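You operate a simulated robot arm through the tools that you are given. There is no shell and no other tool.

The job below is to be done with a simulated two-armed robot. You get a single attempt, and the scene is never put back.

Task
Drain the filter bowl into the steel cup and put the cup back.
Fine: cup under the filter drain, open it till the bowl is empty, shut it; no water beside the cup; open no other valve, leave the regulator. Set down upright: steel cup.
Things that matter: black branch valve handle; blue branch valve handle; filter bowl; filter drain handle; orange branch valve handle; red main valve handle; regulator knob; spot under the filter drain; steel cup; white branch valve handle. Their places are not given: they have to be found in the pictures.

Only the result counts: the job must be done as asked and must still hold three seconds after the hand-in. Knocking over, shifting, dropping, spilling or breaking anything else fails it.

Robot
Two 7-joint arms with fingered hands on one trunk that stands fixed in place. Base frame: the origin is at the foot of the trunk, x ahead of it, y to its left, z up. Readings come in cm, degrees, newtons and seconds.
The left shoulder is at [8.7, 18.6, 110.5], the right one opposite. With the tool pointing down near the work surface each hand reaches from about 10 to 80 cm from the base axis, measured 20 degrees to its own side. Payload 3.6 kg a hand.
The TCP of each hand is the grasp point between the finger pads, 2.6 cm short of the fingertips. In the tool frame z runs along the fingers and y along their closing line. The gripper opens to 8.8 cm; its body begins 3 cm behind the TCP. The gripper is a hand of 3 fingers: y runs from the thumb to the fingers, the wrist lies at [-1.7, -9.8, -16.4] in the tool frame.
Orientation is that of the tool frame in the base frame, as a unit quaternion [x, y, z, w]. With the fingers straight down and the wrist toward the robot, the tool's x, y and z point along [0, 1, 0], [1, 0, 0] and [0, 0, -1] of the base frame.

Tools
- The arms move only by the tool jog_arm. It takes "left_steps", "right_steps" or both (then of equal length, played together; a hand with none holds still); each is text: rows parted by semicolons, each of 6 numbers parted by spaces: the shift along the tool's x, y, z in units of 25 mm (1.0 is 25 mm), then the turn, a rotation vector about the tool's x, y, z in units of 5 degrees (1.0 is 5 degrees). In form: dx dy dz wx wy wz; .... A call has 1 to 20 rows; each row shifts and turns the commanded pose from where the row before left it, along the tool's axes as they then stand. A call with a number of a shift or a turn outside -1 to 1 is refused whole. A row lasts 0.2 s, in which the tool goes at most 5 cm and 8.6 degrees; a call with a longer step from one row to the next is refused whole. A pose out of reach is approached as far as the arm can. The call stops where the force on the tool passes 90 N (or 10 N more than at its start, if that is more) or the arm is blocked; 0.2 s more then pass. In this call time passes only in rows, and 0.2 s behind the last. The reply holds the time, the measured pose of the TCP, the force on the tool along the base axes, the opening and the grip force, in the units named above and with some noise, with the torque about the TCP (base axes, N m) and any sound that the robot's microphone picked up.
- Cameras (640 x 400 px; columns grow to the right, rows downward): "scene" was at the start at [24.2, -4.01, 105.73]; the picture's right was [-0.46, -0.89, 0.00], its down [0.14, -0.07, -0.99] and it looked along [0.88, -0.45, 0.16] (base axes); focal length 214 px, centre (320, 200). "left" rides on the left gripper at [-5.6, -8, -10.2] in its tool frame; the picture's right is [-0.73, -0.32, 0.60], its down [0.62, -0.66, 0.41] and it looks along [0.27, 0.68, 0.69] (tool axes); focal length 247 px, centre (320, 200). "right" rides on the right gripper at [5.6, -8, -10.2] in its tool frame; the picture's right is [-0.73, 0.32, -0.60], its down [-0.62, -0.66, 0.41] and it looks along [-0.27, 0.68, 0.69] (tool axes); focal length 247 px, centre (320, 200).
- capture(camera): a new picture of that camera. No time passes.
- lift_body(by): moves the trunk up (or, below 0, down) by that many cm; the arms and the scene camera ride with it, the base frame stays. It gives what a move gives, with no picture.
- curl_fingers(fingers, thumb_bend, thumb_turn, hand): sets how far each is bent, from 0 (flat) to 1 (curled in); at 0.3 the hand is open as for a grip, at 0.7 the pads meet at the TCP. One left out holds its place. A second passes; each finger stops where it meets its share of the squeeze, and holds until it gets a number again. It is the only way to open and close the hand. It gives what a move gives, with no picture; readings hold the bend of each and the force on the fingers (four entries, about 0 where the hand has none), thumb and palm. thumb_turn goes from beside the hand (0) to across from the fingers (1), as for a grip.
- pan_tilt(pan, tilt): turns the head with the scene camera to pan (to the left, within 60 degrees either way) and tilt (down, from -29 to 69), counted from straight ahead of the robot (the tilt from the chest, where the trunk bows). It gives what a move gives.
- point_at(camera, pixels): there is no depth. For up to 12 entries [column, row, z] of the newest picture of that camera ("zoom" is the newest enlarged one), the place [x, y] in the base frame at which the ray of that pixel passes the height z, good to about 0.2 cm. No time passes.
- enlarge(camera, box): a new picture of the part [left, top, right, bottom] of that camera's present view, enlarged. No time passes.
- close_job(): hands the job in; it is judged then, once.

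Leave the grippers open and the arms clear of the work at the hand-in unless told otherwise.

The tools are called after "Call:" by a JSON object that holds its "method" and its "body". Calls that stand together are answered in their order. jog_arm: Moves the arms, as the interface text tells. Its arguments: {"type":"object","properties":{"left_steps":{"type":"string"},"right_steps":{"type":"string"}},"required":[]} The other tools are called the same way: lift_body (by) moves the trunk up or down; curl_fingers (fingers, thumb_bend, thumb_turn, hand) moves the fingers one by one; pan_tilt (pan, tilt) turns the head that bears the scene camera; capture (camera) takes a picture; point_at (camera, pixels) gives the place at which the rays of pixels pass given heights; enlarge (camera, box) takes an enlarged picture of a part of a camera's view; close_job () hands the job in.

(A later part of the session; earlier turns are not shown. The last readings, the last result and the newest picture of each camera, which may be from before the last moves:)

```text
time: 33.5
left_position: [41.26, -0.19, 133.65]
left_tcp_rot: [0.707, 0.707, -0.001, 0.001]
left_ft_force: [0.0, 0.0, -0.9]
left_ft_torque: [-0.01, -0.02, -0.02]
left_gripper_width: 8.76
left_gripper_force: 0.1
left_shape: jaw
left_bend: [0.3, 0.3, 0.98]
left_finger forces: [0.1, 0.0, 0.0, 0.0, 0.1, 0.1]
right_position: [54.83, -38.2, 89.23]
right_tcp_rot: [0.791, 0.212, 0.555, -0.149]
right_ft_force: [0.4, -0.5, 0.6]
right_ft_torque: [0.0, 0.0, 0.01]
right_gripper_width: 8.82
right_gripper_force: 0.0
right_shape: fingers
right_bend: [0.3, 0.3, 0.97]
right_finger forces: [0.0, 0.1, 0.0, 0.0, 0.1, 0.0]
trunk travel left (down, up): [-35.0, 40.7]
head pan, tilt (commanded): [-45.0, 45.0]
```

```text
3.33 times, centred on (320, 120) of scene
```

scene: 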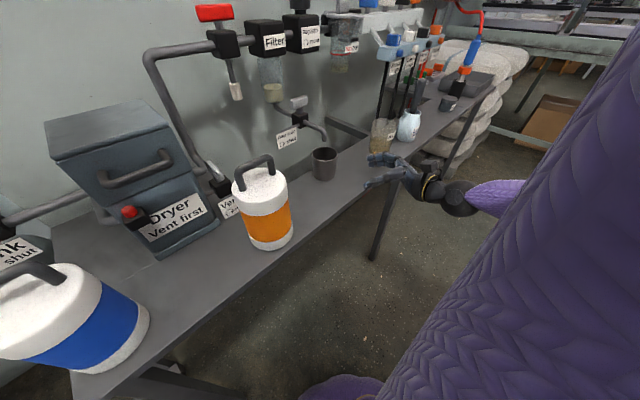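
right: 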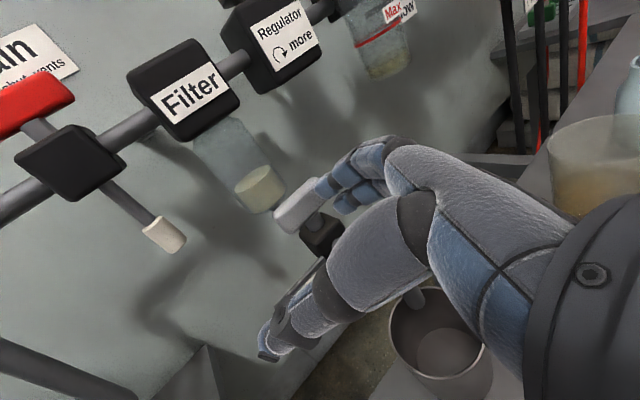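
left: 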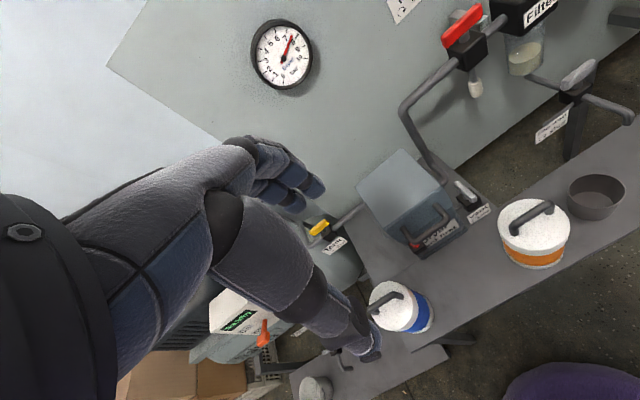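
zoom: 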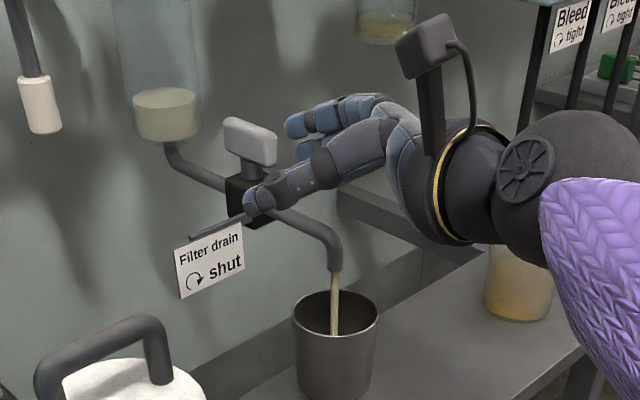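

The bar is in line with the pipe (open) and the stream hits inside the cup. The bowl level is sinking. I wait 4 s with null rows, then look again.

Call:
{"method": "jog_arm", "body": {"right_steps": "0 0 0 0 0 0; 0 0 0 0 0 0; 0 0 0 0 0 0; 0 0 0 0 0 0; 0 0 0 0 0 0; 0 0 0 0 0 0; 0 0 0 0 0 0; 0 0 0 0 0 0; 0 0 0 0 0 0; 0 0 0 0 0 0; 0 0 0 0 0 0; 0 0 0 0 0 0; 0 0 0 0 0 0; 0 0 0 0 0 0; 0 0 0 0 0 0; 0 0 0 0 0 0; 0 0 0 0 0 0; 0 0 0 0 0 0; 0 0 0 0 0 0; 0 0 0 0 0 0"}}

Call:
{"method": "enlarge", "body": {"camera": "scene", "box": [250, 60, 390, 180]}}

Call:
{"method": "enlarge", "body": {"camera": "right", "box": [200, 100, 420, 280]}}

```text
time: 37.7
left_position: [41.23, -0.16, 133.69]
left_tcp_rot: [0.707, 0.707, 0.0, 0.0]
left_ft_force: [0.5, -0.3, 0.3]
left_ft_torque: [0.0, -0.03, 0.0]
left_gripper_width: 8.78
left_gripper_force: 0.1
left_shape: jaw
left_bend: [0.3, 0.3, 0.98]
left_finger forces: [0.1, 0.1, 0.1, 0.1, 0.0, 0.0]
right_position: [54.89, -38.16, 89.29]
right_tcp_rot: [0.791, 0.212, 0.554, -0.15]
right_ft_force: [-0.4, 0.2, 0.8]
right_ft_torque: [0.0, 0.03, -0.03]
right_gripper_width: 8.87
right_gripper_force: 0.1
right_shape: fingers
right_bend: [0.3, 0.3, 0.97]
right_finger forces: [0.1, 0.0, 0.0, 0.0, 0.0, 0.1]
trunk travel left (down, up): [-35.0, 40.7]
head pan, tilt (commanded): [-45.0, 45.0]
```

```text
3.33 times, centred on (320, 120) of scene
```

zoom: 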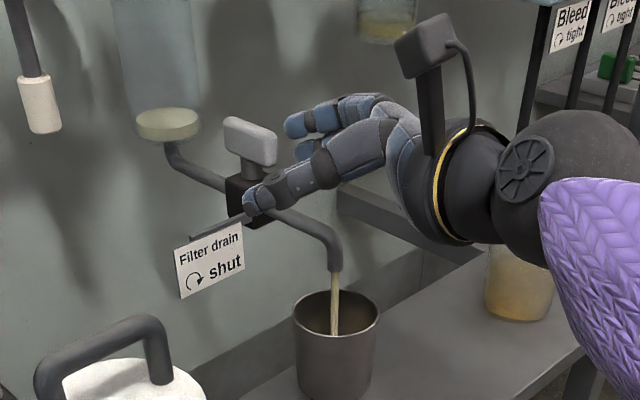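

```text
2.22 times, centred on (310, 190) of right
```

zoom: 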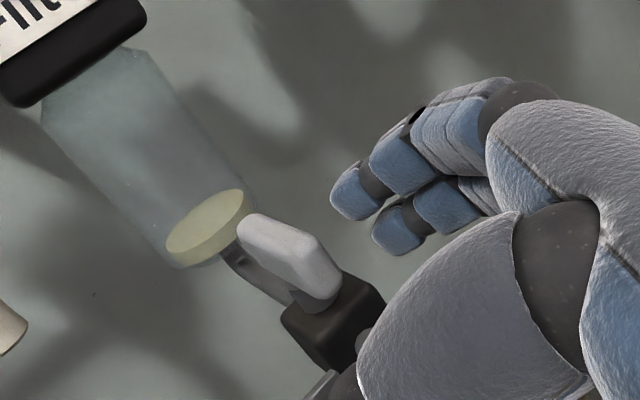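

About a quarter of the liquid is left in the bowl. I wait 2 s more.

Call:
{"method": "jog_arm", "body": {"right_steps": "0 0 0 0 0 0; 0 0 0 0 0 0; 0 0 0 0 0 0; 0 0 0 0 0 0; 0 0 0 0 0 0; 0 0 0 0 0 0; 0 0 0 0 0 0; 0 0 0 0 0 0; 0 0 0 0 0 0; 0 0 0 0 0 0"}}

Call:
{"method": "enlarge", "body": {"camera": "scene", "box": [250, 60, 390, 180]}}

Call:
{"method": "enlarge", "body": {"camera": "right", "box": [200, 100, 420, 280]}}

```text
time: 39.9
left_position: [41.39, -0.14, 133.68]
left_tcp_rot: [0.707, 0.707, 0.0, 0.0]
left_ft_force: [-0.3, 0.1, 0.6]
left_ft_torque: [0.02, -0.06, 0.01]
left_gripper_width: 8.78
left_gripper_force: 0.0
left_shape: jaw
left_bend: [0.3, 0.3, 0.98]
left_finger forces: [0.1, 0.0, 0.1, 0.0, 0.0, 0.0]
right_position: [54.89, -38.26, 89.3]
right_tcp_rot: [0.791, 0.212, 0.554, -0.15]
right_ft_force: [-1.0, 0.6, -1.0]
right_ft_torque: [0.0, -0.05, -0.07]
right_gripper_width: 8.85
right_gripper_force: 0.0
right_shape: fingers
right_bend: [0.3, 0.3, 0.97]
right_finger forces: [0.0, 0.1, 0.0, 0.0, 0.0, 0.0]
trunk travel left (down, up): [-35.0, 40.7]
head pan, tilt (commanded): [-45.0, 45.0]
```

```text
3.33 times, centred on (320, 120) of scene
```

zoom: 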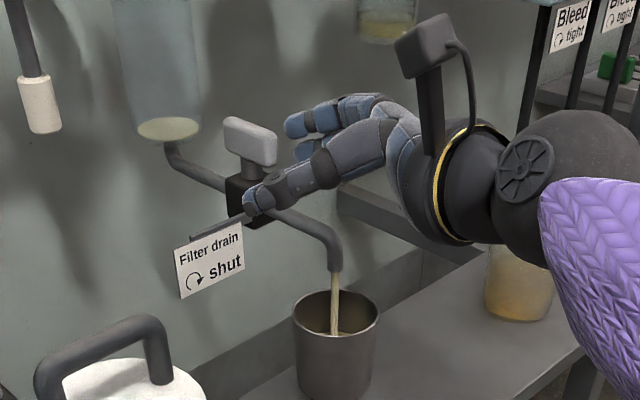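

```text
2.22 times, centred on (310, 190) of right
```

zoom: 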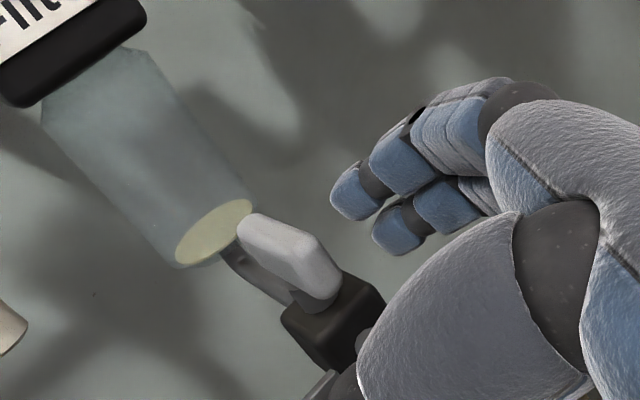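

A thin disc remains and the stream still runs. I wait 1 s more and look at bowl and cup.

Call:
{"method": "jog_arm", "body": {"right_steps": "0 0 0 0 0 0; 0 0 0 0 0 0; 0 0 0 0 0 0; 0 0 0 0 0 0"}}

Call:
{"method": "enlarge", "body": {"camera": "scene", "box": [270, 70, 350, 180]}}

Call:
{"method": "enlarge", "body": {"camera": "right", "box": [200, 100, 420, 280]}}

```text
time: 40.9
left_position: [41.19, -0.11, 133.69]
left_tcp_rot: [0.707, 0.707, 0.0, 0.0]
left_ft_force: [0.2, 0.6, -0.3]
left_ft_torque: [-0.01, -0.01, -0.01]
left_gripper_width: 8.77
left_gripper_force: 0.0
left_shape: jaw
left_bend: [0.3, 0.3, 0.98]
left_finger forces: [0.0, 0.0, 0.0, 0.0, 0.0, 0.0]
right_position: [54.75, -38.18, 89.28]
right_tcp_rot: [0.791, 0.211, 0.554, -0.149]
right_ft_force: [0.0, 0.6, -0.7]
right_ft_torque: [0.0, 0.0, -0.01]
right_gripper_width: 8.82
right_gripper_force: 0.1
right_shape: fingers
right_bend: [0.3, 0.3, 0.97]
right_finger forces: [0.1, 0.0, 0.1, 0.0, 0.0, 0.0]
trunk travel left (down, up): [-35.0, 40.7]
head pan, tilt (commanded): [-45.0, 45.0]
```

```text
3.64 times, centred on (310, 125) of scene
```

zoom: 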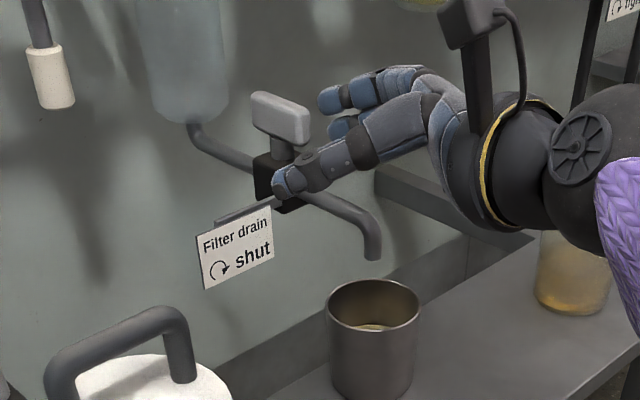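

```text
2.22 times, centred on (310, 190) of right
```

zoom: 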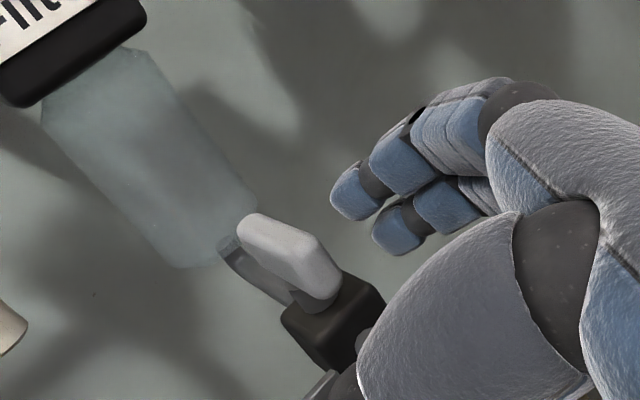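

The bowl is empty, the stream has stopped, and the cup holds the liquid below the rim. Now the closing stroke: sweep the fingertips left against the bar's near end, following the arc; first half, then check.

Call:
{"method": "jog_arm", "body": {"right_steps": "0.055 -0.241 0.153 0 0 0; 0.055 -0.241 0.153 0 0 0; -0.009 -0.233 -0.025 0 0 0; 0.012 -0.229 0.033 0 0 0; 0.03 -0.211 0.085 0 0 0"}}

Call:
{"method": "enlarge", "body": {"camera": "scene", "box": [270, 70, 350, 180]}}

Call:
{"method": "enlarge", "body": {"camera": "right", "box": [200, 100, 420, 280]}}

```text
time: 42.1
left_position: [41.25, -0.05, 133.64]
left_tcp_rot: [0.707, 0.707, 0.0, 0.001]
left_ft_force: [0.3, 0.2, -0.1]
left_ft_torque: [0.0, 0.01, 0.07]
left_gripper_width: 8.76
left_gripper_force: 0.1
left_shape: jaw
left_bend: [0.3, 0.3, 0.98]
left_finger forces: [0.0, 0.0, 0.1, 0.1, 0.0, 0.0]
right_position: [54.33, -35.0, 89.28]
right_tcp_rot: [0.791, 0.211, 0.554, -0.15]
right_ft_force: [0.1, -2.0, 0.8]
right_ft_torque: [0.01, -0.01, -0.12]
right_gripper_width: 8.98
right_gripper_force: 0.7
right_shape: fingers
right_bend: [0.29, 0.3, 0.97]
right_finger forces: [1.3, 0.0, 0.0, 0.1, 0.0, 0.0]
trunk travel left (down, up): [-35.0, 40.7]
head pan, tilt (commanded): [-45.0, 45.0]
```

```text
3.64 times, centred on (310, 125) of scene
```

zoom: 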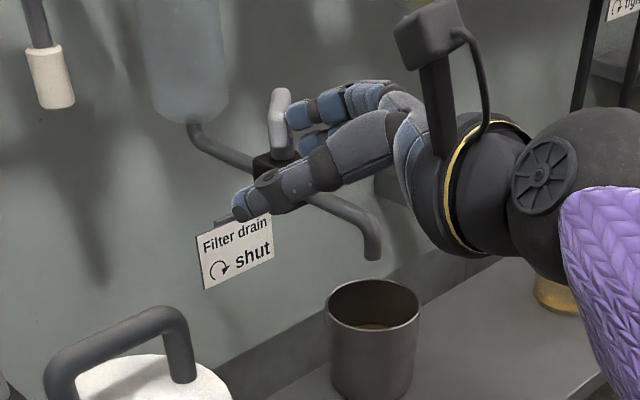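

```text
2.22 times, centred on (310, 190) of right
```

zoom: 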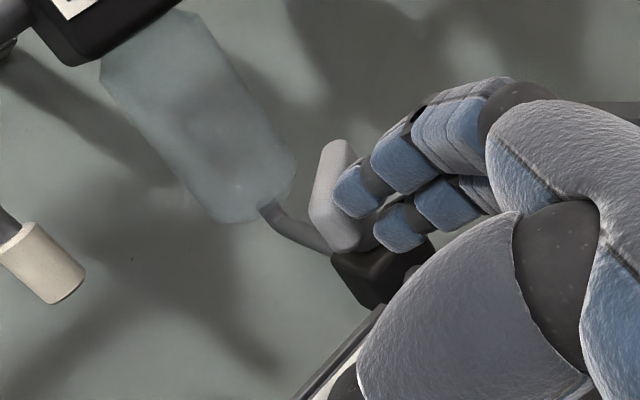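

The bar is at about 45°. I continue the arc to the shut position.

Call:
{"method": "jog_arm", "body": {"right_steps": "0.05 -0.183 0.139 0 0 0; 0.064 -0.141 0.177 0 0 0; 0.073 -0.084 0.202 0 0 0"}}

Call:
{"method": "enlarge", "body": {"camera": "scene", "box": [270, 70, 350, 180]}}

Call:
{"method": "enlarge", "body": {"camera": "right", "box": [200, 100, 420, 280]}}

```text
time: 42.9
left_position: [41.32, -0.17, 133.61]
left_tcp_rot: [0.707, 0.707, 0.0, -0.001]
left_ft_force: [-0.9, -0.1, 0.1]
left_ft_torque: [-0.05, 0.02, -0.02]
left_gripper_width: 8.79
left_gripper_force: 0.0
left_shape: jaw
left_bend: [0.3, 0.3, 0.98]
left_finger forces: [0.1, 0.0, 0.1, 0.0, 0.1, 0.1]
right_position: [54.76, -34.48, 89.03]
right_tcp_rot: [0.796, 0.221, 0.547, -0.136]
right_ft_force: [-2.1, -0.1, -0.4]
right_ft_torque: [0.01, 0.01, -0.08]
right_gripper_width: 8.79
right_gripper_force: 0.9
right_shape: fingers
right_bend: [0.3, 0.3, 0.97]
right_finger forces: [1.7, 0.1, 0.1, 0.0, 0.0, 0.0]
trunk travel left (down, up): [-35.0, 40.7]
head pan, tilt (commanded): [-45.0, 45.0]
```

```text
3.64 times, centred on (310, 125) of scene
```

zoom: 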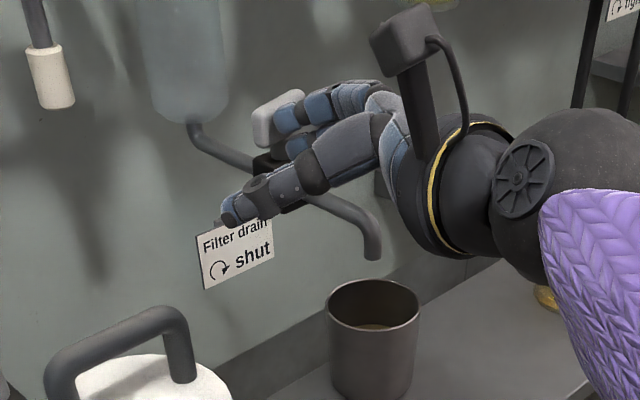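

```text
2.22 times, centred on (310, 190) of right
```

zoom: 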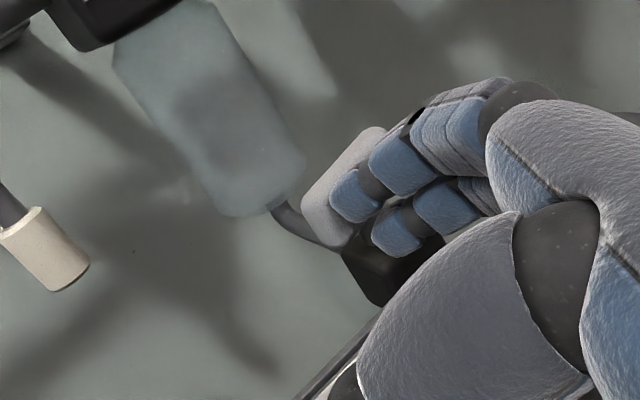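

The TCP lags a bit (54.76,-34.48 instead of 54.95,-33.58), orientation slightly off. I wait 0.4 s with null rows to see whether it settles.

Call:
{"method": "jog_arm", "body": {"right_steps": "0 0 0 0 0 0; 0 0 0 0 0 0"}}

Call:
{"method": "enlarge", "body": {"camera": "scene", "box": [270, 70, 350, 140]}}

```text
time: 43.5
left_position: [41.25, -0.2, 133.7]
left_tcp_rot: [0.707, 0.707, -0.001, 0.0]
left_ft_force: [-0.5, 1.0, 0.1]
left_ft_torque: [0.0, -0.01, 0.02]
left_gripper_width: 8.74
left_gripper_force: 0.0
left_shape: jaw
left_bend: [0.3, 0.3, 0.98]
left_finger forces: [0.0, 0.0, 0.0, 0.0, 0.0, 0.0]
right_position: [54.88, -34.69, 89.25]
right_tcp_rot: [0.795, 0.22, 0.549, -0.135]
right_ft_force: [-1.6, -0.4, -0.9]
right_ft_torque: [0.01, -0.02, -0.11]
right_gripper_width: 8.78
right_gripper_force: 1.4
right_shape: fingers
right_bend: [0.3, 0.3, 0.97]
right_finger forces: [2.0, 0.1, 0.0, 0.1, 0.1, 0.1]
trunk travel left (down, up): [-35.0, 40.7]
head pan, tilt (commanded): [-45.0, 45.0]
```

```text
5.71 times, centred on (310, 105) of scene
```

zoom: 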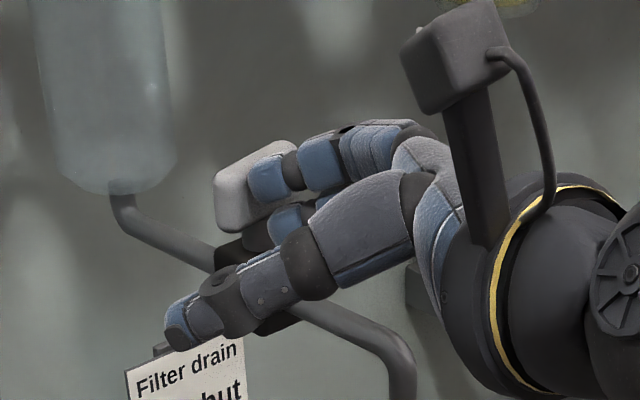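

The arm stalls ~1 cm short to the left although forces are small (likely an elbow/joint limit). The bar is at roughly 25° from shut. I turn the hand 10° counter-clockwise about the vertical through the TCP, which swings the fingertips left-forward and relieves the wrist.

Call:
{"method": "jog_arm", "body": {"right_steps": "0 0 0 0.94 0 -0.341; 0 0 0 0.94 0 -0.341"}}

Call:
{"method": "enlarge", "body": {"camera": "scene", "box": [270, 70, 350, 140]}}

Call:
{"method": "enlarge", "body": {"camera": "right", "box": [200, 100, 420, 280]}}

```text
time: 44.1
left_position: [41.42, -0.09, 133.61]
left_tcp_rot: [0.707, 0.708, -0.002, -0.001]
left_ft_force: [0.9, 0.2, 1.0]
left_ft_torque: [-0.01, -0.01, 0.01]
left_gripper_width: 8.76
left_gripper_force: 0.0
left_shape: jaw
left_bend: [0.3, 0.3, 0.98]
left_finger forces: [0.0, 0.0, 0.0, 0.0, 0.1, 0.0]
right_position: [55.08, -33.24, 89.09]
right_tcp_rot: [0.77, 0.279, 0.538, -0.199]
right_ft_force: [0.1, 0.4, 0.7]
right_ft_torque: [-0.06, 0.03, 0.02]
right_gripper_width: 8.81
right_gripper_force: 0.1
right_shape: fingers
right_bend: [0.3, 0.3, 0.97]
right_finger forces: [0.0, 0.0, 0.1, 0.0, 0.0, 0.0]
trunk travel left (down, up): [-35.0, 40.7]
head pan, tilt (commanded): [-45.0, 45.0]
```

```text
5.71 times, centred on (310, 105) of scene
```

zoom: 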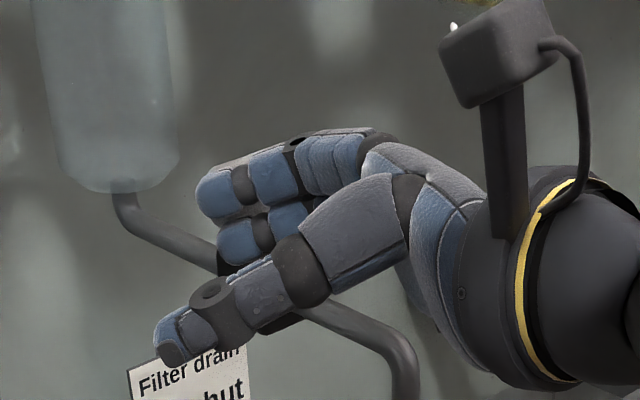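

```text
2.22 times, centred on (310, 190) of right
```

zoom: 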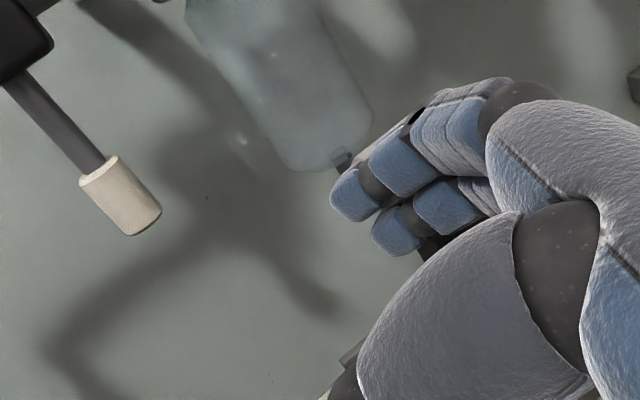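

The fingertips are now in front of the bar's left end, force zero; the bar is hidden. I retreat 4 cm straight back toward the robot to see it.

Call:
{"method": "jog_arm", "body": {"right_steps": "-0.14 -0.343 -0.384 0 0 0; -0.14 -0.343 -0.384 0 0 0; -0.14 -0.343 -0.384 0 0 0"}}

Call:
{"method": "enlarge", "body": {"camera": "scene", "box": [270, 70, 350, 140]}}

Call:
{"method": "enlarge", "body": {"camera": "right", "box": [200, 100, 420, 280]}}

```text
time: 44.9
left_position: [41.25, -0.14, 133.64]
left_tcp_rot: [0.707, 0.707, 0.0, 0.0]
left_ft_force: [-0.1, 0.4, 0.2]
left_ft_torque: [-0.01, 0.03, -0.01]
left_gripper_width: 8.78
left_gripper_force: 0.1
left_shape: jaw
left_bend: [0.3, 0.3, 0.98]
left_finger forces: [0.0, 0.0, 0.1, 0.0, 0.0, 0.0]
right_position: [50.98, -33.44, 89.16]
right_tcp_rot: [0.77, 0.28, 0.539, -0.196]
right_ft_force: [1.0, -0.2, -0.4]
right_ft_torque: [0.02, 0.06, -0.01]
right_gripper_width: 8.8
right_gripper_force: 0.0
right_shape: fingers
right_bend: [0.3, 0.3, 0.97]
right_finger forces: [0.1, 0.0, 0.0, 0.1, 0.0, 0.0]
trunk travel left (down, up): [-35.0, 40.7]
head pan, tilt (commanded): [-45.0, 45.0]
```

```text
5.71 times, centred on (310, 105) of scene
```

zoom: 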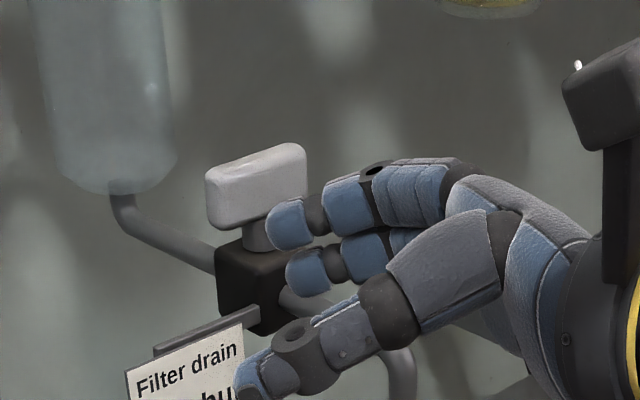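

```text
2.22 times, centred on (310, 190) of right
```

zoom: 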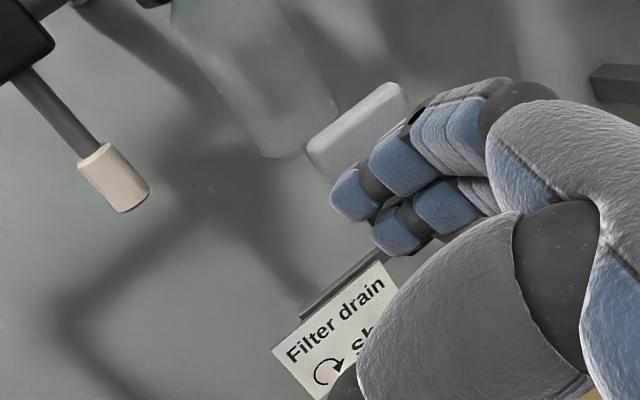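

The bar looks to be back where it was at the start (same pixels). I retreat further to compare exactly with the earlier zoom.

Call:
{"method": "jog_arm", "body": {"right_steps": "-0.14 -0.343 -0.384 0 0 0; -0.14 -0.343 -0.384 0 0 0; -0.14 -0.343 -0.384 0 0 0; -0.14 -0.343 -0.384 0 0 0"}}

Call:
{"method": "enlarge", "body": {"camera": "scene", "box": [270, 80, 350, 150]}}

Call:
{"method": "capture", "body": {"camera": "right"}}

```text
time: 45.9
left_position: [41.25, -0.15, 133.68]
left_tcp_rot: [0.707, 0.707, 0.0, 0.0]
left_ft_force: [1.1, 0.0, 0.6]
left_ft_torque: [-0.02, -0.01, 0.01]
left_gripper_width: 8.78
left_gripper_force: 0.0
left_shape: jaw
left_bend: [0.3, 0.3, 0.98]
left_finger forces: [0.0, 0.1, 0.0, 0.1, 0.0, 0.1]
right_position: [45.59, -33.46, 89.1]
right_tcp_rot: [0.77, 0.28, 0.539, -0.196]
right_ft_force: [0.1, -0.4, 0.6]
right_ft_torque: [0.01, 0.01, 0.01]
right_gripper_width: 8.8
right_gripper_force: 0.1
right_shape: fingers
right_bend: [0.3, 0.3, 0.97]
right_finger forces: [0.0, 0.0, 0.1, 0.0, 0.1, 0.0]
trunk travel left (down, up): [-35.0, 40.7]
head pan, tilt (commanded): [-45.0, 45.0]
```

```text
5.71 times, centred on (310, 115) of scene
```

zoom: 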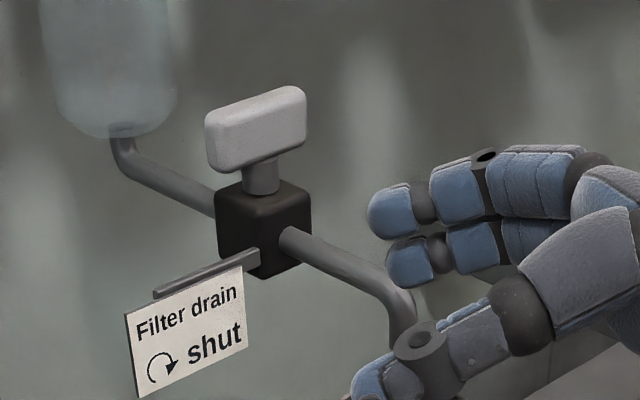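

```text
taken
```

right: 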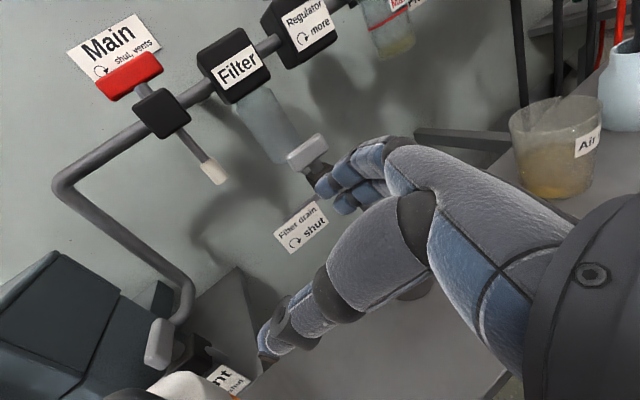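

The bar matches the starting picture pixel for pixel: the drain is shut, bowl empty. Now I turn the hand back 10° and go back to the stand-off front-right of the cup (about (41.1,-45.4,89.4)).

Call:
{"method": "jog_arm", "body": {"right_steps": "0 0 0 -0.94 0 0.341; 0 0 0 -0.94 0 0.341; -0.246 0.645 -0.75 0 0 0; -0.246 0.645 -0.75 0 0 0; -0.246 0.645 -0.75 0 0 0; -0.246 0.645 -0.75 0 0 0; -0.246 0.645 -0.75 0 0 0"}}

Call:
{"method": "enlarge", "body": {"camera": "scene", "box": [240, 60, 440, 200]}}

Call:
{"method": "point_at", "body": {"camera": "zoom", "pixels": [[320, 200, 78.3]]}}

```text
time: 47.5
left_position: [41.18, -0.16, 133.78]
left_tcp_rot: [0.707, 0.707, 0.001, 0.0]
left_ft_force: [-0.6, 0.2, 0.2]
left_ft_torque: [0.02, 0.01, -0.05]
left_gripper_width: 8.75
left_gripper_force: 0.1
left_shape: jaw
left_bend: [0.3, 0.3, 0.98]
left_finger forces: [0.0, 0.0, 0.0, 0.0, 0.0, 0.1]
right_position: [41.09, -45.34, 89.41]
right_tcp_rot: [0.791, 0.212, 0.554, -0.149]
right_ft_force: [0.6, -1.0, -0.2]
right_ft_torque: [0.0, 0.0, 0.02]
right_gripper_width: 8.82
right_gripper_force: 0.0
right_shape: fingers
right_bend: [0.3, 0.3, 0.97]
right_finger forces: [0.0, 0.1, 0.0, 0.1, 0.0, 0.1]
trunk travel left (down, up): [-35.0, 40.7]
head pan, tilt (commanded): [-45.0, 45.0]
```

```text
2.86 times, centred on (340, 130) of scene
```

zoom: 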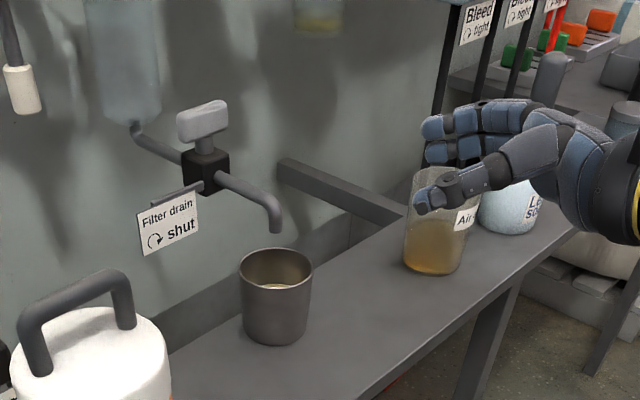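

```text
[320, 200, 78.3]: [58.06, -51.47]
```

The cup stands with liquid inside, bench dry. I locate its rim centre.

Call:
{"method": "point_at", "body": {"camera": "zoom", "pixels": [[240, 268, 78.3], [312, 269, 78.3], [276, 266, 78.3], [276, 248, 78.3], [276, 285, 78.3], [276, 231, 82.1]]}}

Call:
{"method": "jog_arm", "body": {"right_steps": "-0.858 0 0.311 0 0 0; -0.858 0 0.311 0 0 0; -0.858 0 0.311 0 0 0; -0.858 0 0.311 0 0 0; -0.858 0 0.311 0 0 0; -0.84 0 0.306 0 0 0"}}

Call:
{"method": "capture", "body": {"camera": "right"}}

Call:
{"method": "enlarge", "body": {"camera": "scene", "box": [240, 60, 440, 200]}}

```text
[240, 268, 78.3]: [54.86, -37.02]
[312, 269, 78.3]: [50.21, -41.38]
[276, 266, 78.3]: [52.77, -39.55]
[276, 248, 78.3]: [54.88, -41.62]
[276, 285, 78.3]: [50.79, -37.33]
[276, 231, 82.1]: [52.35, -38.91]
```

```text
time: 48.9
left_position: [41.38, -0.1, 133.61]
left_tcp_rot: [0.707, 0.707, 0.0, 0.0]
left_ft_force: [-0.5, -0.5, -0.6]
left_ft_torque: [0.01, -0.03, 0.03]
left_gripper_width: 8.78
left_gripper_force: 0.1
left_shape: jaw
left_bend: [0.3, 0.3, 0.98]
left_finger forces: [0.1, 0.0, 0.1, 0.0, 0.1, 0.1]
right_position: [41.02, -45.17, 75.8]
right_tcp_rot: [0.791, 0.212, 0.554, -0.149]
right_ft_force: [0.5, 0.2, -0.5]
right_ft_torque: [0.04, -0.01, 0.06]
right_gripper_width: 8.8
right_gripper_force: 0.1
right_shape: fingers
right_bend: [0.3, 0.3, 0.97]
right_finger forces: [0.0, 0.0, 0.1, 0.0, 0.0, 0.1]
trunk travel left (down, up): [-35.0, 40.7]
head pan, tilt (commanded): [-45.0, 45.0]
```

```text
taken
```

right: 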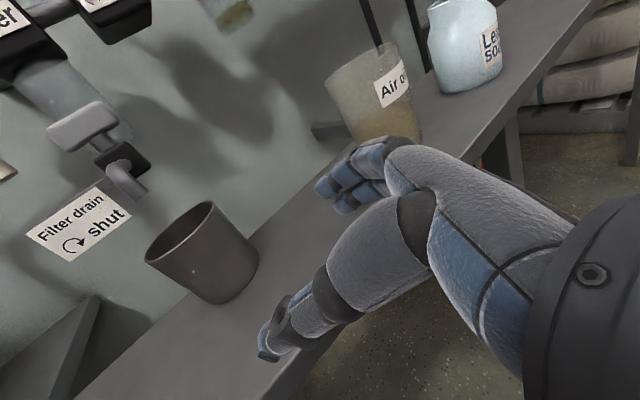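

```text
2.86 times, centred on (340, 130) of scene
```

zoom: 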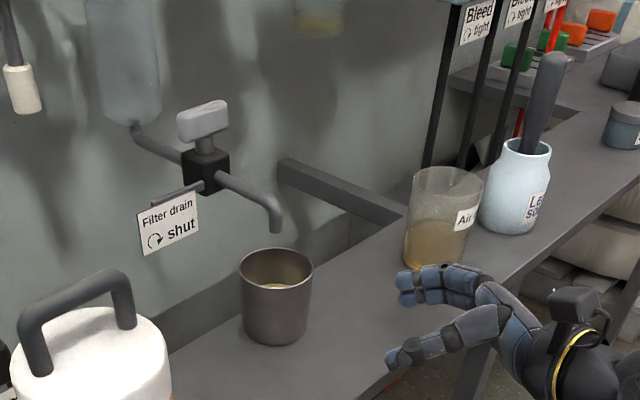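

I regrasp with the same hand-to-cup relation: advance 12.5 cm horizontally with a 0.3 cm sideways correction.

Call:
{"method": "jog_arm", "body": {"right_steps": "0.341 0.024 0.937 0 0 0; 0.341 0.024 0.937 0 0 0; 0.341 0.024 0.937 0 0 0"}}

Call:
{"method": "enlarge", "body": {"camera": "scene", "box": [240, 80, 440, 220]}}

Call:
{"method": "capture", "body": {"camera": "right"}}

```text
time: 49.7
left_position: [41.4, -0.17, 133.78]
left_tcp_rot: [0.707, 0.707, 0.001, 0.0]
left_ft_force: [0.1, -0.4, -0.3]
left_ft_torque: [0.02, 0.01, -0.01]
left_gripper_width: 8.77
left_gripper_force: 0.0
left_shape: jaw
left_bend: [0.3, 0.3, 0.98]
left_finger forces: [0.1, 0.1, 0.0, 0.0, 0.1, 0.0]
right_position: [47.85, -41.75, 75.81]
right_tcp_rot: [0.792, 0.212, 0.553, -0.149]
right_ft_force: [0.2, 0.4, -0.8]
right_ft_torque: [0.0, -0.01, 0.04]
right_gripper_width: 8.8
right_gripper_force: 0.1
right_shape: fingers
right_bend: [0.3, 0.3, 0.97]
right_finger forces: [0.0, 0.1, 0.1, 0.0, 0.0, 0.0]
trunk travel left (down, up): [-35.0, 40.7]
head pan, tilt (commanded): [-45.0, 45.0]
```

```text
2.86 times, centred on (340, 150) of scene
```

zoom: 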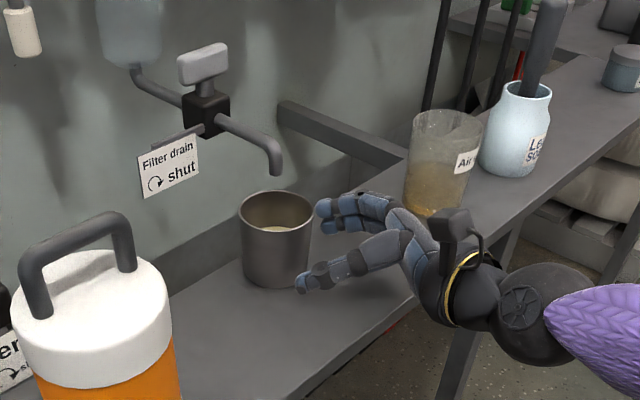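

```text
taken
```

right: 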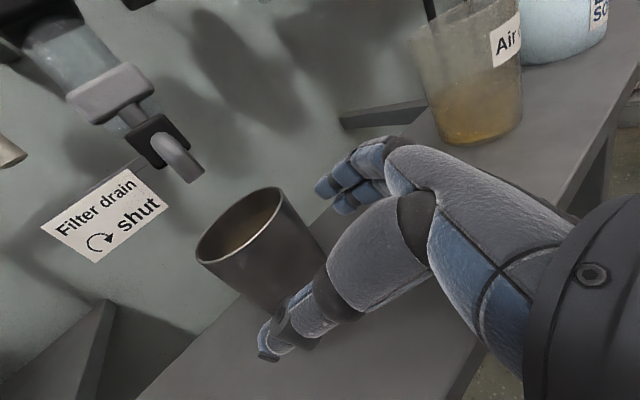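

Same picture as in the first approach. I go the last 4.8 cm.

Call:
{"method": "jog_arm", "body": {"right_steps": "0.331 -0.03 0.91 0 0 0; 0.331 -0.03 0.91 0 0 0"}}

Call:
{"method": "enlarge", "body": {"camera": "scene", "box": [240, 80, 440, 220]}}

Call:
{"method": "enlarge", "body": {"camera": "right", "box": [160, 80, 400, 300]}}

```text
time: 50.3
left_position: [41.25, -0.14, 133.66]
left_tcp_rot: [0.708, 0.706, 0.001, 0.0]
left_ft_force: [0.2, 0.1, -0.4]
left_ft_torque: [0.0, -0.01, 0.01]
left_gripper_width: 8.75
left_gripper_force: 0.1
left_shape: jaw
left_bend: [0.3, 0.3, 0.98]
left_finger forces: [0.0, 0.1, 0.0, 0.0, 0.0, 0.1]
right_position: [51.86, -39.1, 75.87]
right_tcp_rot: [0.792, 0.212, 0.554, -0.149]
right_ft_force: [-0.3, 0.2, -0.4]
right_ft_torque: [-0.04, 0.0, -0.01]
right_gripper_width: 8.8
right_gripper_force: 0.1
right_shape: fingers
right_bend: [0.3, 0.3, 0.97]
right_finger forces: [0.0, 0.0, 0.1, 0.0, 0.0, 0.0]
trunk travel left (down, up): [-35.0, 40.7]
head pan, tilt (commanded): [-45.0, 45.0]
```

```text
2.86 times, centred on (340, 150) of scene
```

zoom: 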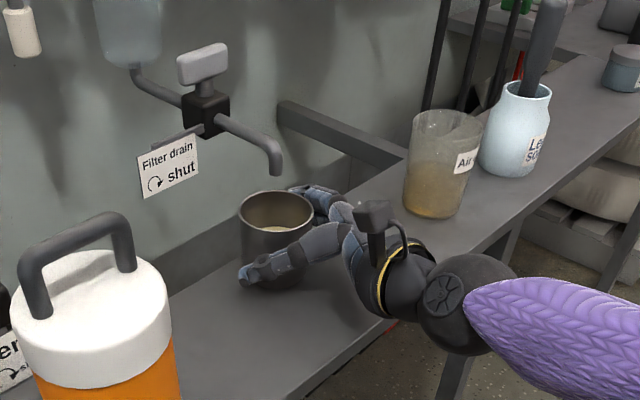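

```text
1.82 times, centred on (280, 190) of right
```

zoom: 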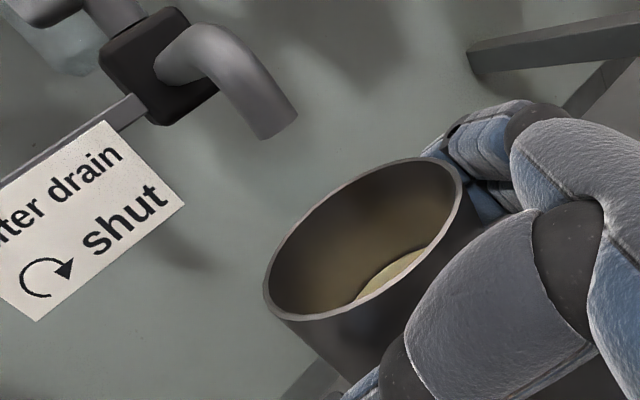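

The liquid fills less than half of the cup. I close the hand on it.

Call:
{"method": "curl_fingers", "body": {"hand": "right", "fingers": 0.6, "thumb_bend": 0.6}}

Call:
{"method": "enlarge", "body": {"camera": "right", "box": [160, 80, 400, 300]}}

```text
time: 51.3
left_position: [41.13, -0.09, 133.77]
left_tcp_rot: [0.707, 0.707, 0.0, 0.0]
left_ft_force: [0.2, 0.9, -0.1]
left_ft_torque: [-0.01, 0.04, -0.02]
left_gripper_width: 8.76
left_gripper_force: 0.1
left_shape: jaw
left_bend: [0.3, 0.3, 0.98]
left_finger forces: [0.0, 0.0, 0.1, 0.0, 0.1, 0.1]
right_position: [51.9, -39.04, 75.91]
right_tcp_rot: [0.791, 0.211, 0.554, -0.15]
right_ft_force: [0.9, 0.2, -0.1]
right_ft_torque: [-0.04, -0.03, -0.02]
right_gripper_width: 5.79
right_gripper_force: 22.2
right_shape: fingers
right_bend: [0.48, 0.47, 0.96]
right_finger forces: [14.3, 7.7, 0.0, 0.0, 22.0, 0.1]
trunk travel left (down, up): [-35.0, 40.7]
head pan, tilt (commanded): [-45.0, 45.0]
```

```text
1.82 times, centred on (280, 190) of right
```

zoom: 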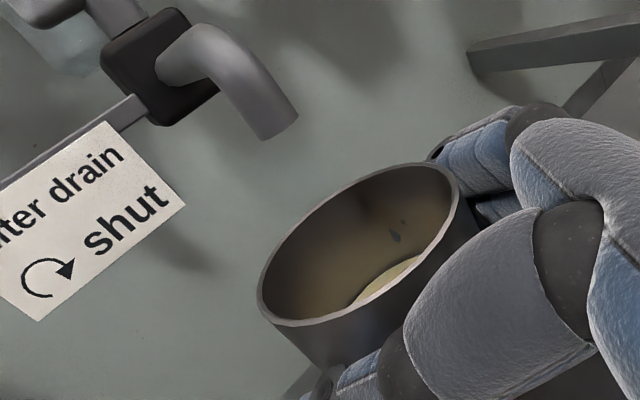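

Same grip as before (22 N). I lift 1.2 cm gently.

Call:
{"method": "jog_arm", "body": {"right_steps": "0.1 0 -0.036 0 0 0; 0.15 0 -0.055 0 0 0; 0.15 0 -0.055 0 0 0; 0.05 0 -0.018 0 0 0"}}

Call:
{"method": "enlarge", "body": {"camera": "scene", "box": [240, 80, 440, 220]}}

```text
time: 52.3
left_position: [41.19, -0.12, 133.61]
left_tcp_rot: [0.707, 0.707, 0.0, 0.0]
left_ft_force: [0.0, 0.5, 0.0]
left_ft_torque: [0.0, -0.02, 0.01]
left_gripper_width: 8.77
left_gripper_force: 0.1
left_shape: jaw
left_bend: [0.3, 0.3, 0.98]
left_finger forces: [0.0, 0.1, 0.0, 0.0, 0.1, 0.0]
right_position: [51.78, -39.28, 77.07]
right_tcp_rot: [0.791, 0.211, 0.554, -0.149]
right_ft_force: [0.3, 0.1, -1.4]
right_ft_torque: [0.02, -0.01, 0.02]
right_gripper_width: 5.77
right_gripper_force: 22.0
right_shape: fingers
right_bend: [0.48, 0.47, 0.96]
right_finger forces: [14.4, 7.6, 0.0, 0.0, 22.1, 0.1]
trunk travel left (down, up): [-35.0, 40.7]
head pan, tilt (commanded): [-45.0, 45.0]
```

```text
2.86 times, centred on (340, 150) of scene
```

zoom: 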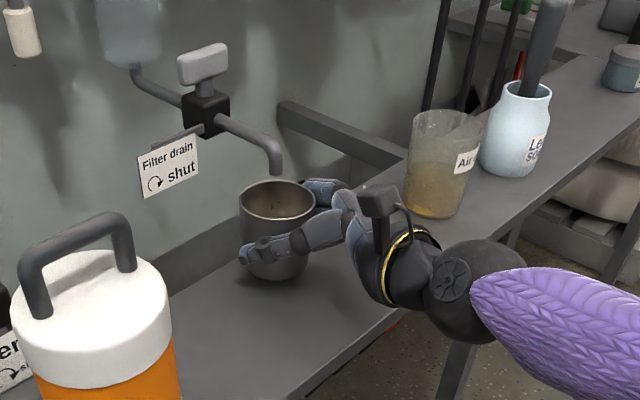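

Lifted level; bench beneath is dry. Now I carry it back smoothly to its original place.

Call:
{"method": "jog_arm", "body": {"right_steps": "0.004 -0.3 0.013 0 0 0; 0.007 -0.5 0.021 0 0 0; 0.009 -0.6 0.026 0 0 0; 0.009 -0.6 0.026 0 0 0; 0.009 -0.6 0.026 0 0 0; 0.009 -0.6 0.026 0 0 0; 0.007 -0.5 0.021 0 0 0; 0.005 -0.35 0.015 0 0 0; 0.002 -0.15 0.006 0 0 0"}}

Call:
{"method": "enlarge", "body": {"camera": "scene", "box": [240, 100, 440, 240]}}

Call:
{"method": "capture", "body": {"camera": "right"}}

```text
time: 54.3
left_position: [41.25, -0.16, 133.68]
left_tcp_rot: [0.707, 0.707, -0.001, 0.001]
left_ft_force: [-0.5, 0.4, 0.4]
left_ft_torque: [0.0, -0.01, 0.02]
left_gripper_width: 8.77
left_gripper_force: 0.1
left_shape: jaw
left_bend: [0.3, 0.3, 0.98]
left_finger forces: [0.1, 0.0, 0.1, 0.0, 0.1, 0.0]
right_position: [46.84, -29.82, 77.18]
right_tcp_rot: [0.792, 0.212, 0.554, -0.148]
right_ft_force: [-0.2, 0.1, -0.9]
right_ft_torque: [-0.01, -0.03, 0.02]
right_gripper_width: 5.79
right_gripper_force: 22.1
right_shape: fingers
right_bend: [0.48, 0.47, 0.96]
right_finger forces: [14.4, 7.7, 0.1, 0.1, 22.1, 0.1]
trunk travel left (down, up): [-35.0, 40.7]
head pan, tilt (commanded): [-45.0, 45.0]
```

```text
2.86 times, centred on (340, 170) of scene
```

zoom: 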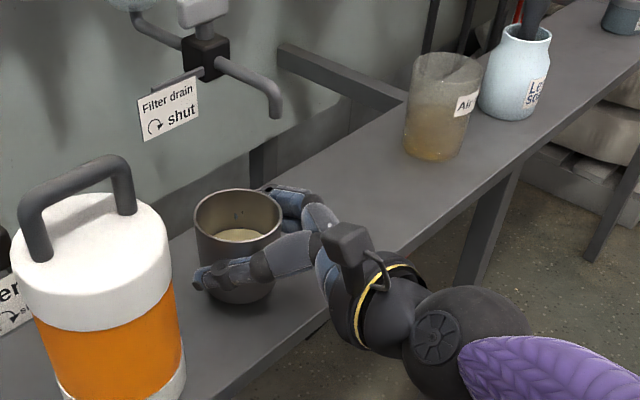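

```text
taken
```

right: 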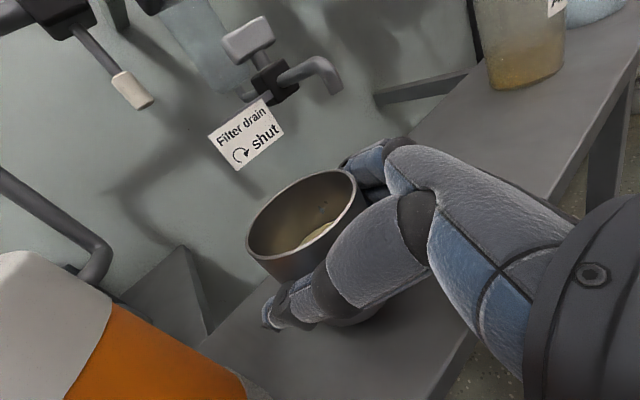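

Compared with the first lifted picture the cup is ~0.3 cm off (rim at 194–282 instead of 190–277). I correct by (+0.2,+0.28) cm and lower 1.1 cm.

Call:
{"method": "jog_arm", "body": {"right_steps": "0.043 -0.057 0.118 0 0 0; -0.103 0 0.038 0 0 0; -0.103 0 0.038 0 0 0; -0.103 0 0.038 0 0 0; -0.103 0 0.038 0 0 0"}}

Call:
{"method": "enlarge", "body": {"camera": "scene", "box": [240, 100, 440, 240]}}

```text
time: 55.5
left_position: [41.35, -0.21, 133.71]
left_tcp_rot: [0.707, 0.707, 0.0, 0.0]
left_ft_force: [0.2, -0.5, 0.8]
left_ft_torque: [0.02, -0.02, 0.0]
left_gripper_width: 8.76
left_gripper_force: 0.1
left_shape: jaw
left_bend: [0.3, 0.3, 0.98]
left_finger forces: [0.0, 0.0, 0.0, 0.0, 0.0, 0.1]
right_position: [47.21, -29.47, 76.08]
right_tcp_rot: [0.792, 0.212, 0.554, -0.149]
right_ft_force: [0.8, -0.7, -1.2]
right_ft_torque: [-0.03, 0.03, -0.02]
right_gripper_width: 5.78
right_gripper_force: 22.3
right_shape: fingers
right_bend: [0.48, 0.47, 0.96]
right_finger forces: [14.4, 7.6, 0.1, 0.0, 22.1, 0.0]
trunk travel left (down, up): [-35.0, 40.7]
head pan, tilt (commanded): [-45.0, 45.0]
```

```text
2.86 times, centred on (340, 170) of scene
```

zoom: 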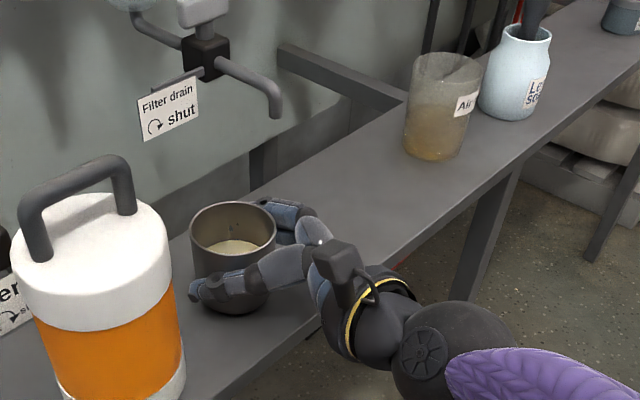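

Almost there; rim is 2 px left of the original. I apply a tiny correction (-0.12,-0.12) and lower 0.2 cm, watching the force.

Call:
{"method": "jog_arm", "body": {"right_steps": "-0.022 0.018 -0.062 0 0 0; -0.038 0 0.014 0 0 0; -0.038 0 0.014 0 0 0"}}

Call:
{"method": "enlarge", "body": {"camera": "scene", "box": [240, 100, 440, 240]}}

```text
time: 56.3
left_position: [41.16, -0.22, 133.66]
left_tcp_rot: [0.707, 0.707, 0.001, -0.001]
left_ft_force: [0.7, 0.3, 0.8]
left_ft_torque: [-0.01, -0.01, 0.04]
left_gripper_width: 8.79
left_gripper_force: 0.0
left_shape: jaw
left_bend: [0.3, 0.3, 0.98]
left_finger forces: [0.0, 0.0, 0.0, 0.0, 0.0, 0.0]
right_position: [47.09, -29.62, 75.82]
right_tcp_rot: [0.791, 0.212, 0.555, -0.149]
right_ft_force: [-0.1, 0.8, 2.0]
right_ft_torque: [-0.05, -0.02, -0.04]
right_gripper_width: 5.76
right_gripper_force: 22.0
right_shape: fingers
right_bend: [0.48, 0.47, 0.96]
right_finger forces: [14.3, 7.4, 0.0, 0.0, 22.1, 0.0]
trunk travel left (down, up): [-35.0, 40.7]
head pan, tilt (commanded): [-45.0, 45.0]
```

```text
2.86 times, centred on (340, 170) of scene
```

zoom: 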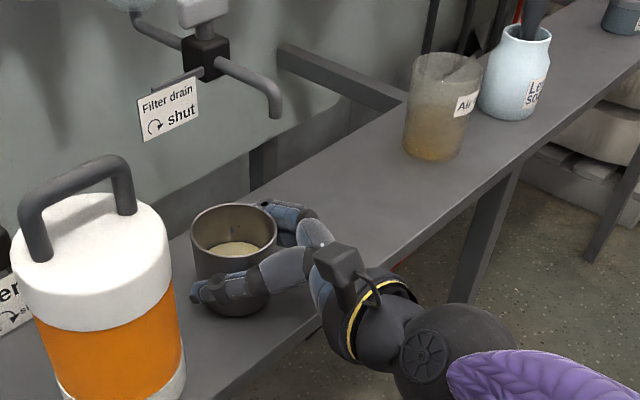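

Force is +2 N: the cup stands on the bench at TCP (47.09,-29.62), the original spot. I open the hand.

Call:
{"method": "curl_fingers", "body": {"hand": "right", "fingers": 0.3, "thumb_bend": 0.3}}

Call:
{"method": "enlarge", "body": {"camera": "scene", "box": [240, 100, 440, 240]}}

Call:
{"method": "capture", "body": {"camera": "right"}}

```text
time: 57.3
left_position: [41.25, -0.11, 133.7]
left_tcp_rot: [0.707, 0.708, 0.0, 0.001]
left_ft_force: [-0.8, -0.4, -0.8]
left_ft_torque: [0.02, 0.03, 0.03]
left_gripper_width: 8.76
left_gripper_force: 0.1
left_shape: jaw
left_bend: [0.3, 0.3, 0.98]
left_finger forces: [0.0, 0.1, 0.1, 0.1, 0.1, 0.0]
right_position: [47.0, -29.7, 75.74]
right_tcp_rot: [0.791, 0.212, 0.554, -0.15]
right_ft_force: [0.2, -0.2, 0.7]
right_ft_torque: [0.05, 0.03, -0.03]
right_gripper_width: 8.79
right_gripper_force: 0.0
right_shape: fingers
right_bend: [0.3, 0.3, 0.97]
right_finger forces: [0.0, 0.1, 0.1, 0.0, 0.0, 0.0]
trunk travel left (down, up): [-35.0, 40.7]
head pan, tilt (commanded): [-45.0, 45.0]
```

```text
2.86 times, centred on (340, 170) of scene
```

zoom: 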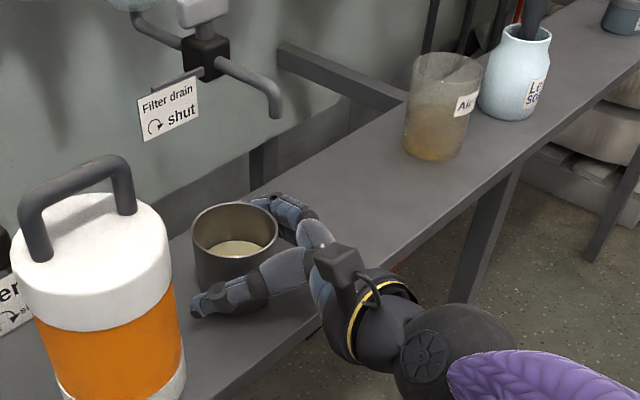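

```text
taken
```

right: 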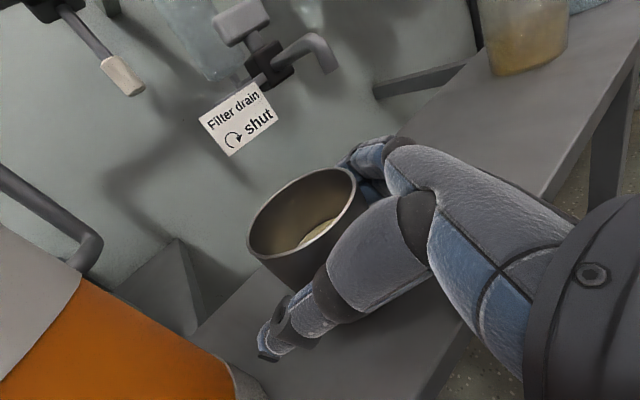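

The cup is free and upright. I back out 10 cm horizontally, then rise clear.

Call:
{"method": "jog_arm", "body": {"right_steps": "-0.342 0 -0.94 0 0 0; -0.342 0 -0.94 0 0 0; -0.342 0 -0.94 0 0 0; -0.342 0 -0.94 0 0 0"}}

Call:
{"method": "jog_arm", "body": {"right_steps": "0.94 0 -0.342 0 0 0; 0.94 0 -0.342 0 0 0; 0.94 0 -0.342 0 0 0; 0.94 0 -0.342 0 0 0; 0.94 0 -0.342 0 0 0; 0.94 0 -0.342 0 0 0"}}

Call:
{"method": "capture", "body": {"camera": "scene"}}

Call:
{"method": "enlarge", "body": {"camera": "scene", "box": [240, 60, 400, 220]}}

```text
time: 58.3
left_position: [41.12, -0.14, 133.75]
left_tcp_rot: [0.707, 0.707, 0.002, 0.0]
left_ft_force: [-0.4, 0.4, -0.7]
left_ft_torque: [-0.01, 0.0, 0.0]
left_gripper_width: 8.77
left_gripper_force: 0.1
left_shape: jaw
left_bend: [0.3, 0.3, 0.98]
left_finger forces: [0.0, 0.0, 0.0, 0.0, 0.0, 0.0]
right_position: [38.31, -34.57, 75.79]
right_tcp_rot: [0.791, 0.211, 0.554, -0.149]
right_ft_force: [0.1, -1.1, -0.3]
right_ft_torque: [0.02, -0.03, 0.0]
right_gripper_width: 8.78
right_gripper_force: 0.1
right_shape: fingers
right_bend: [0.3, 0.3, 0.97]
right_finger forces: [0.1, 0.0, 0.1, 0.0, 0.1, 0.0]
trunk travel left (down, up): [-35.0, 40.7]
head pan, tilt (commanded): [-45.0, 45.0]
```

```text
time: 59.7
left_position: [41.19, -0.03, 133.78]
left_tcp_rot: [0.708, 0.707, 0.0, 0.001]
left_ft_force: [-0.5, -0.1, -0.7]
left_ft_torque: [0.03, 0.01, 0.02]
left_gripper_width: 8.76
left_gripper_force: 0.0
left_shape: jaw
left_bend: [0.3, 0.3, 0.98]
left_finger forces: [0.0, 0.0, 0.0, 0.1, 0.0, 0.0]
right_position: [38.31, -34.89, 90.46]
right_tcp_rot: [0.795, 0.219, 0.546, -0.148]
right_ft_force: [-0.4, 0.2, 0.0]
right_ft_torque: [-0.01, 0.02, -0.02]
right_gripper_width: 8.81
right_gripper_force: 0.1
right_shape: fingers
right_bend: [0.3, 0.3, 0.97]
right_finger forces: [0.0, 0.0, 0.1, 0.1, 0.0, 0.1]
trunk travel left (down, up): [-35.0, 40.7]
head pan, tilt (commanded): [-45.0, 45.0]
```

```text
taken
```

scene: 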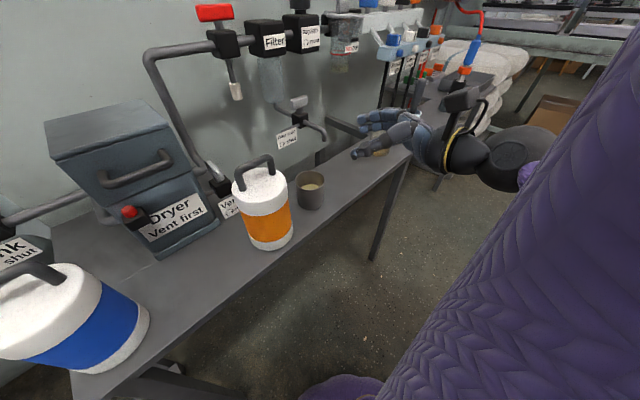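

```text
2.50 times, centred on (320, 140) of scene
```

zoom: 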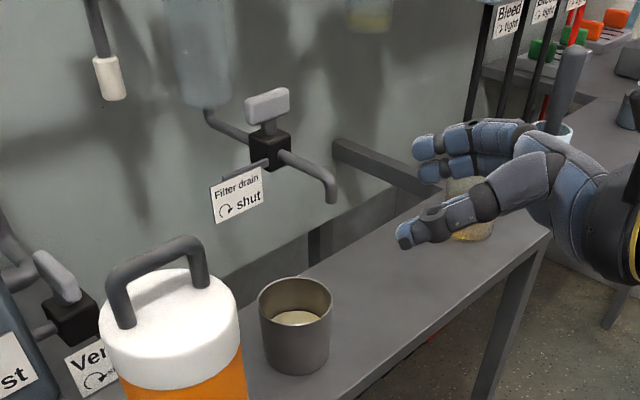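

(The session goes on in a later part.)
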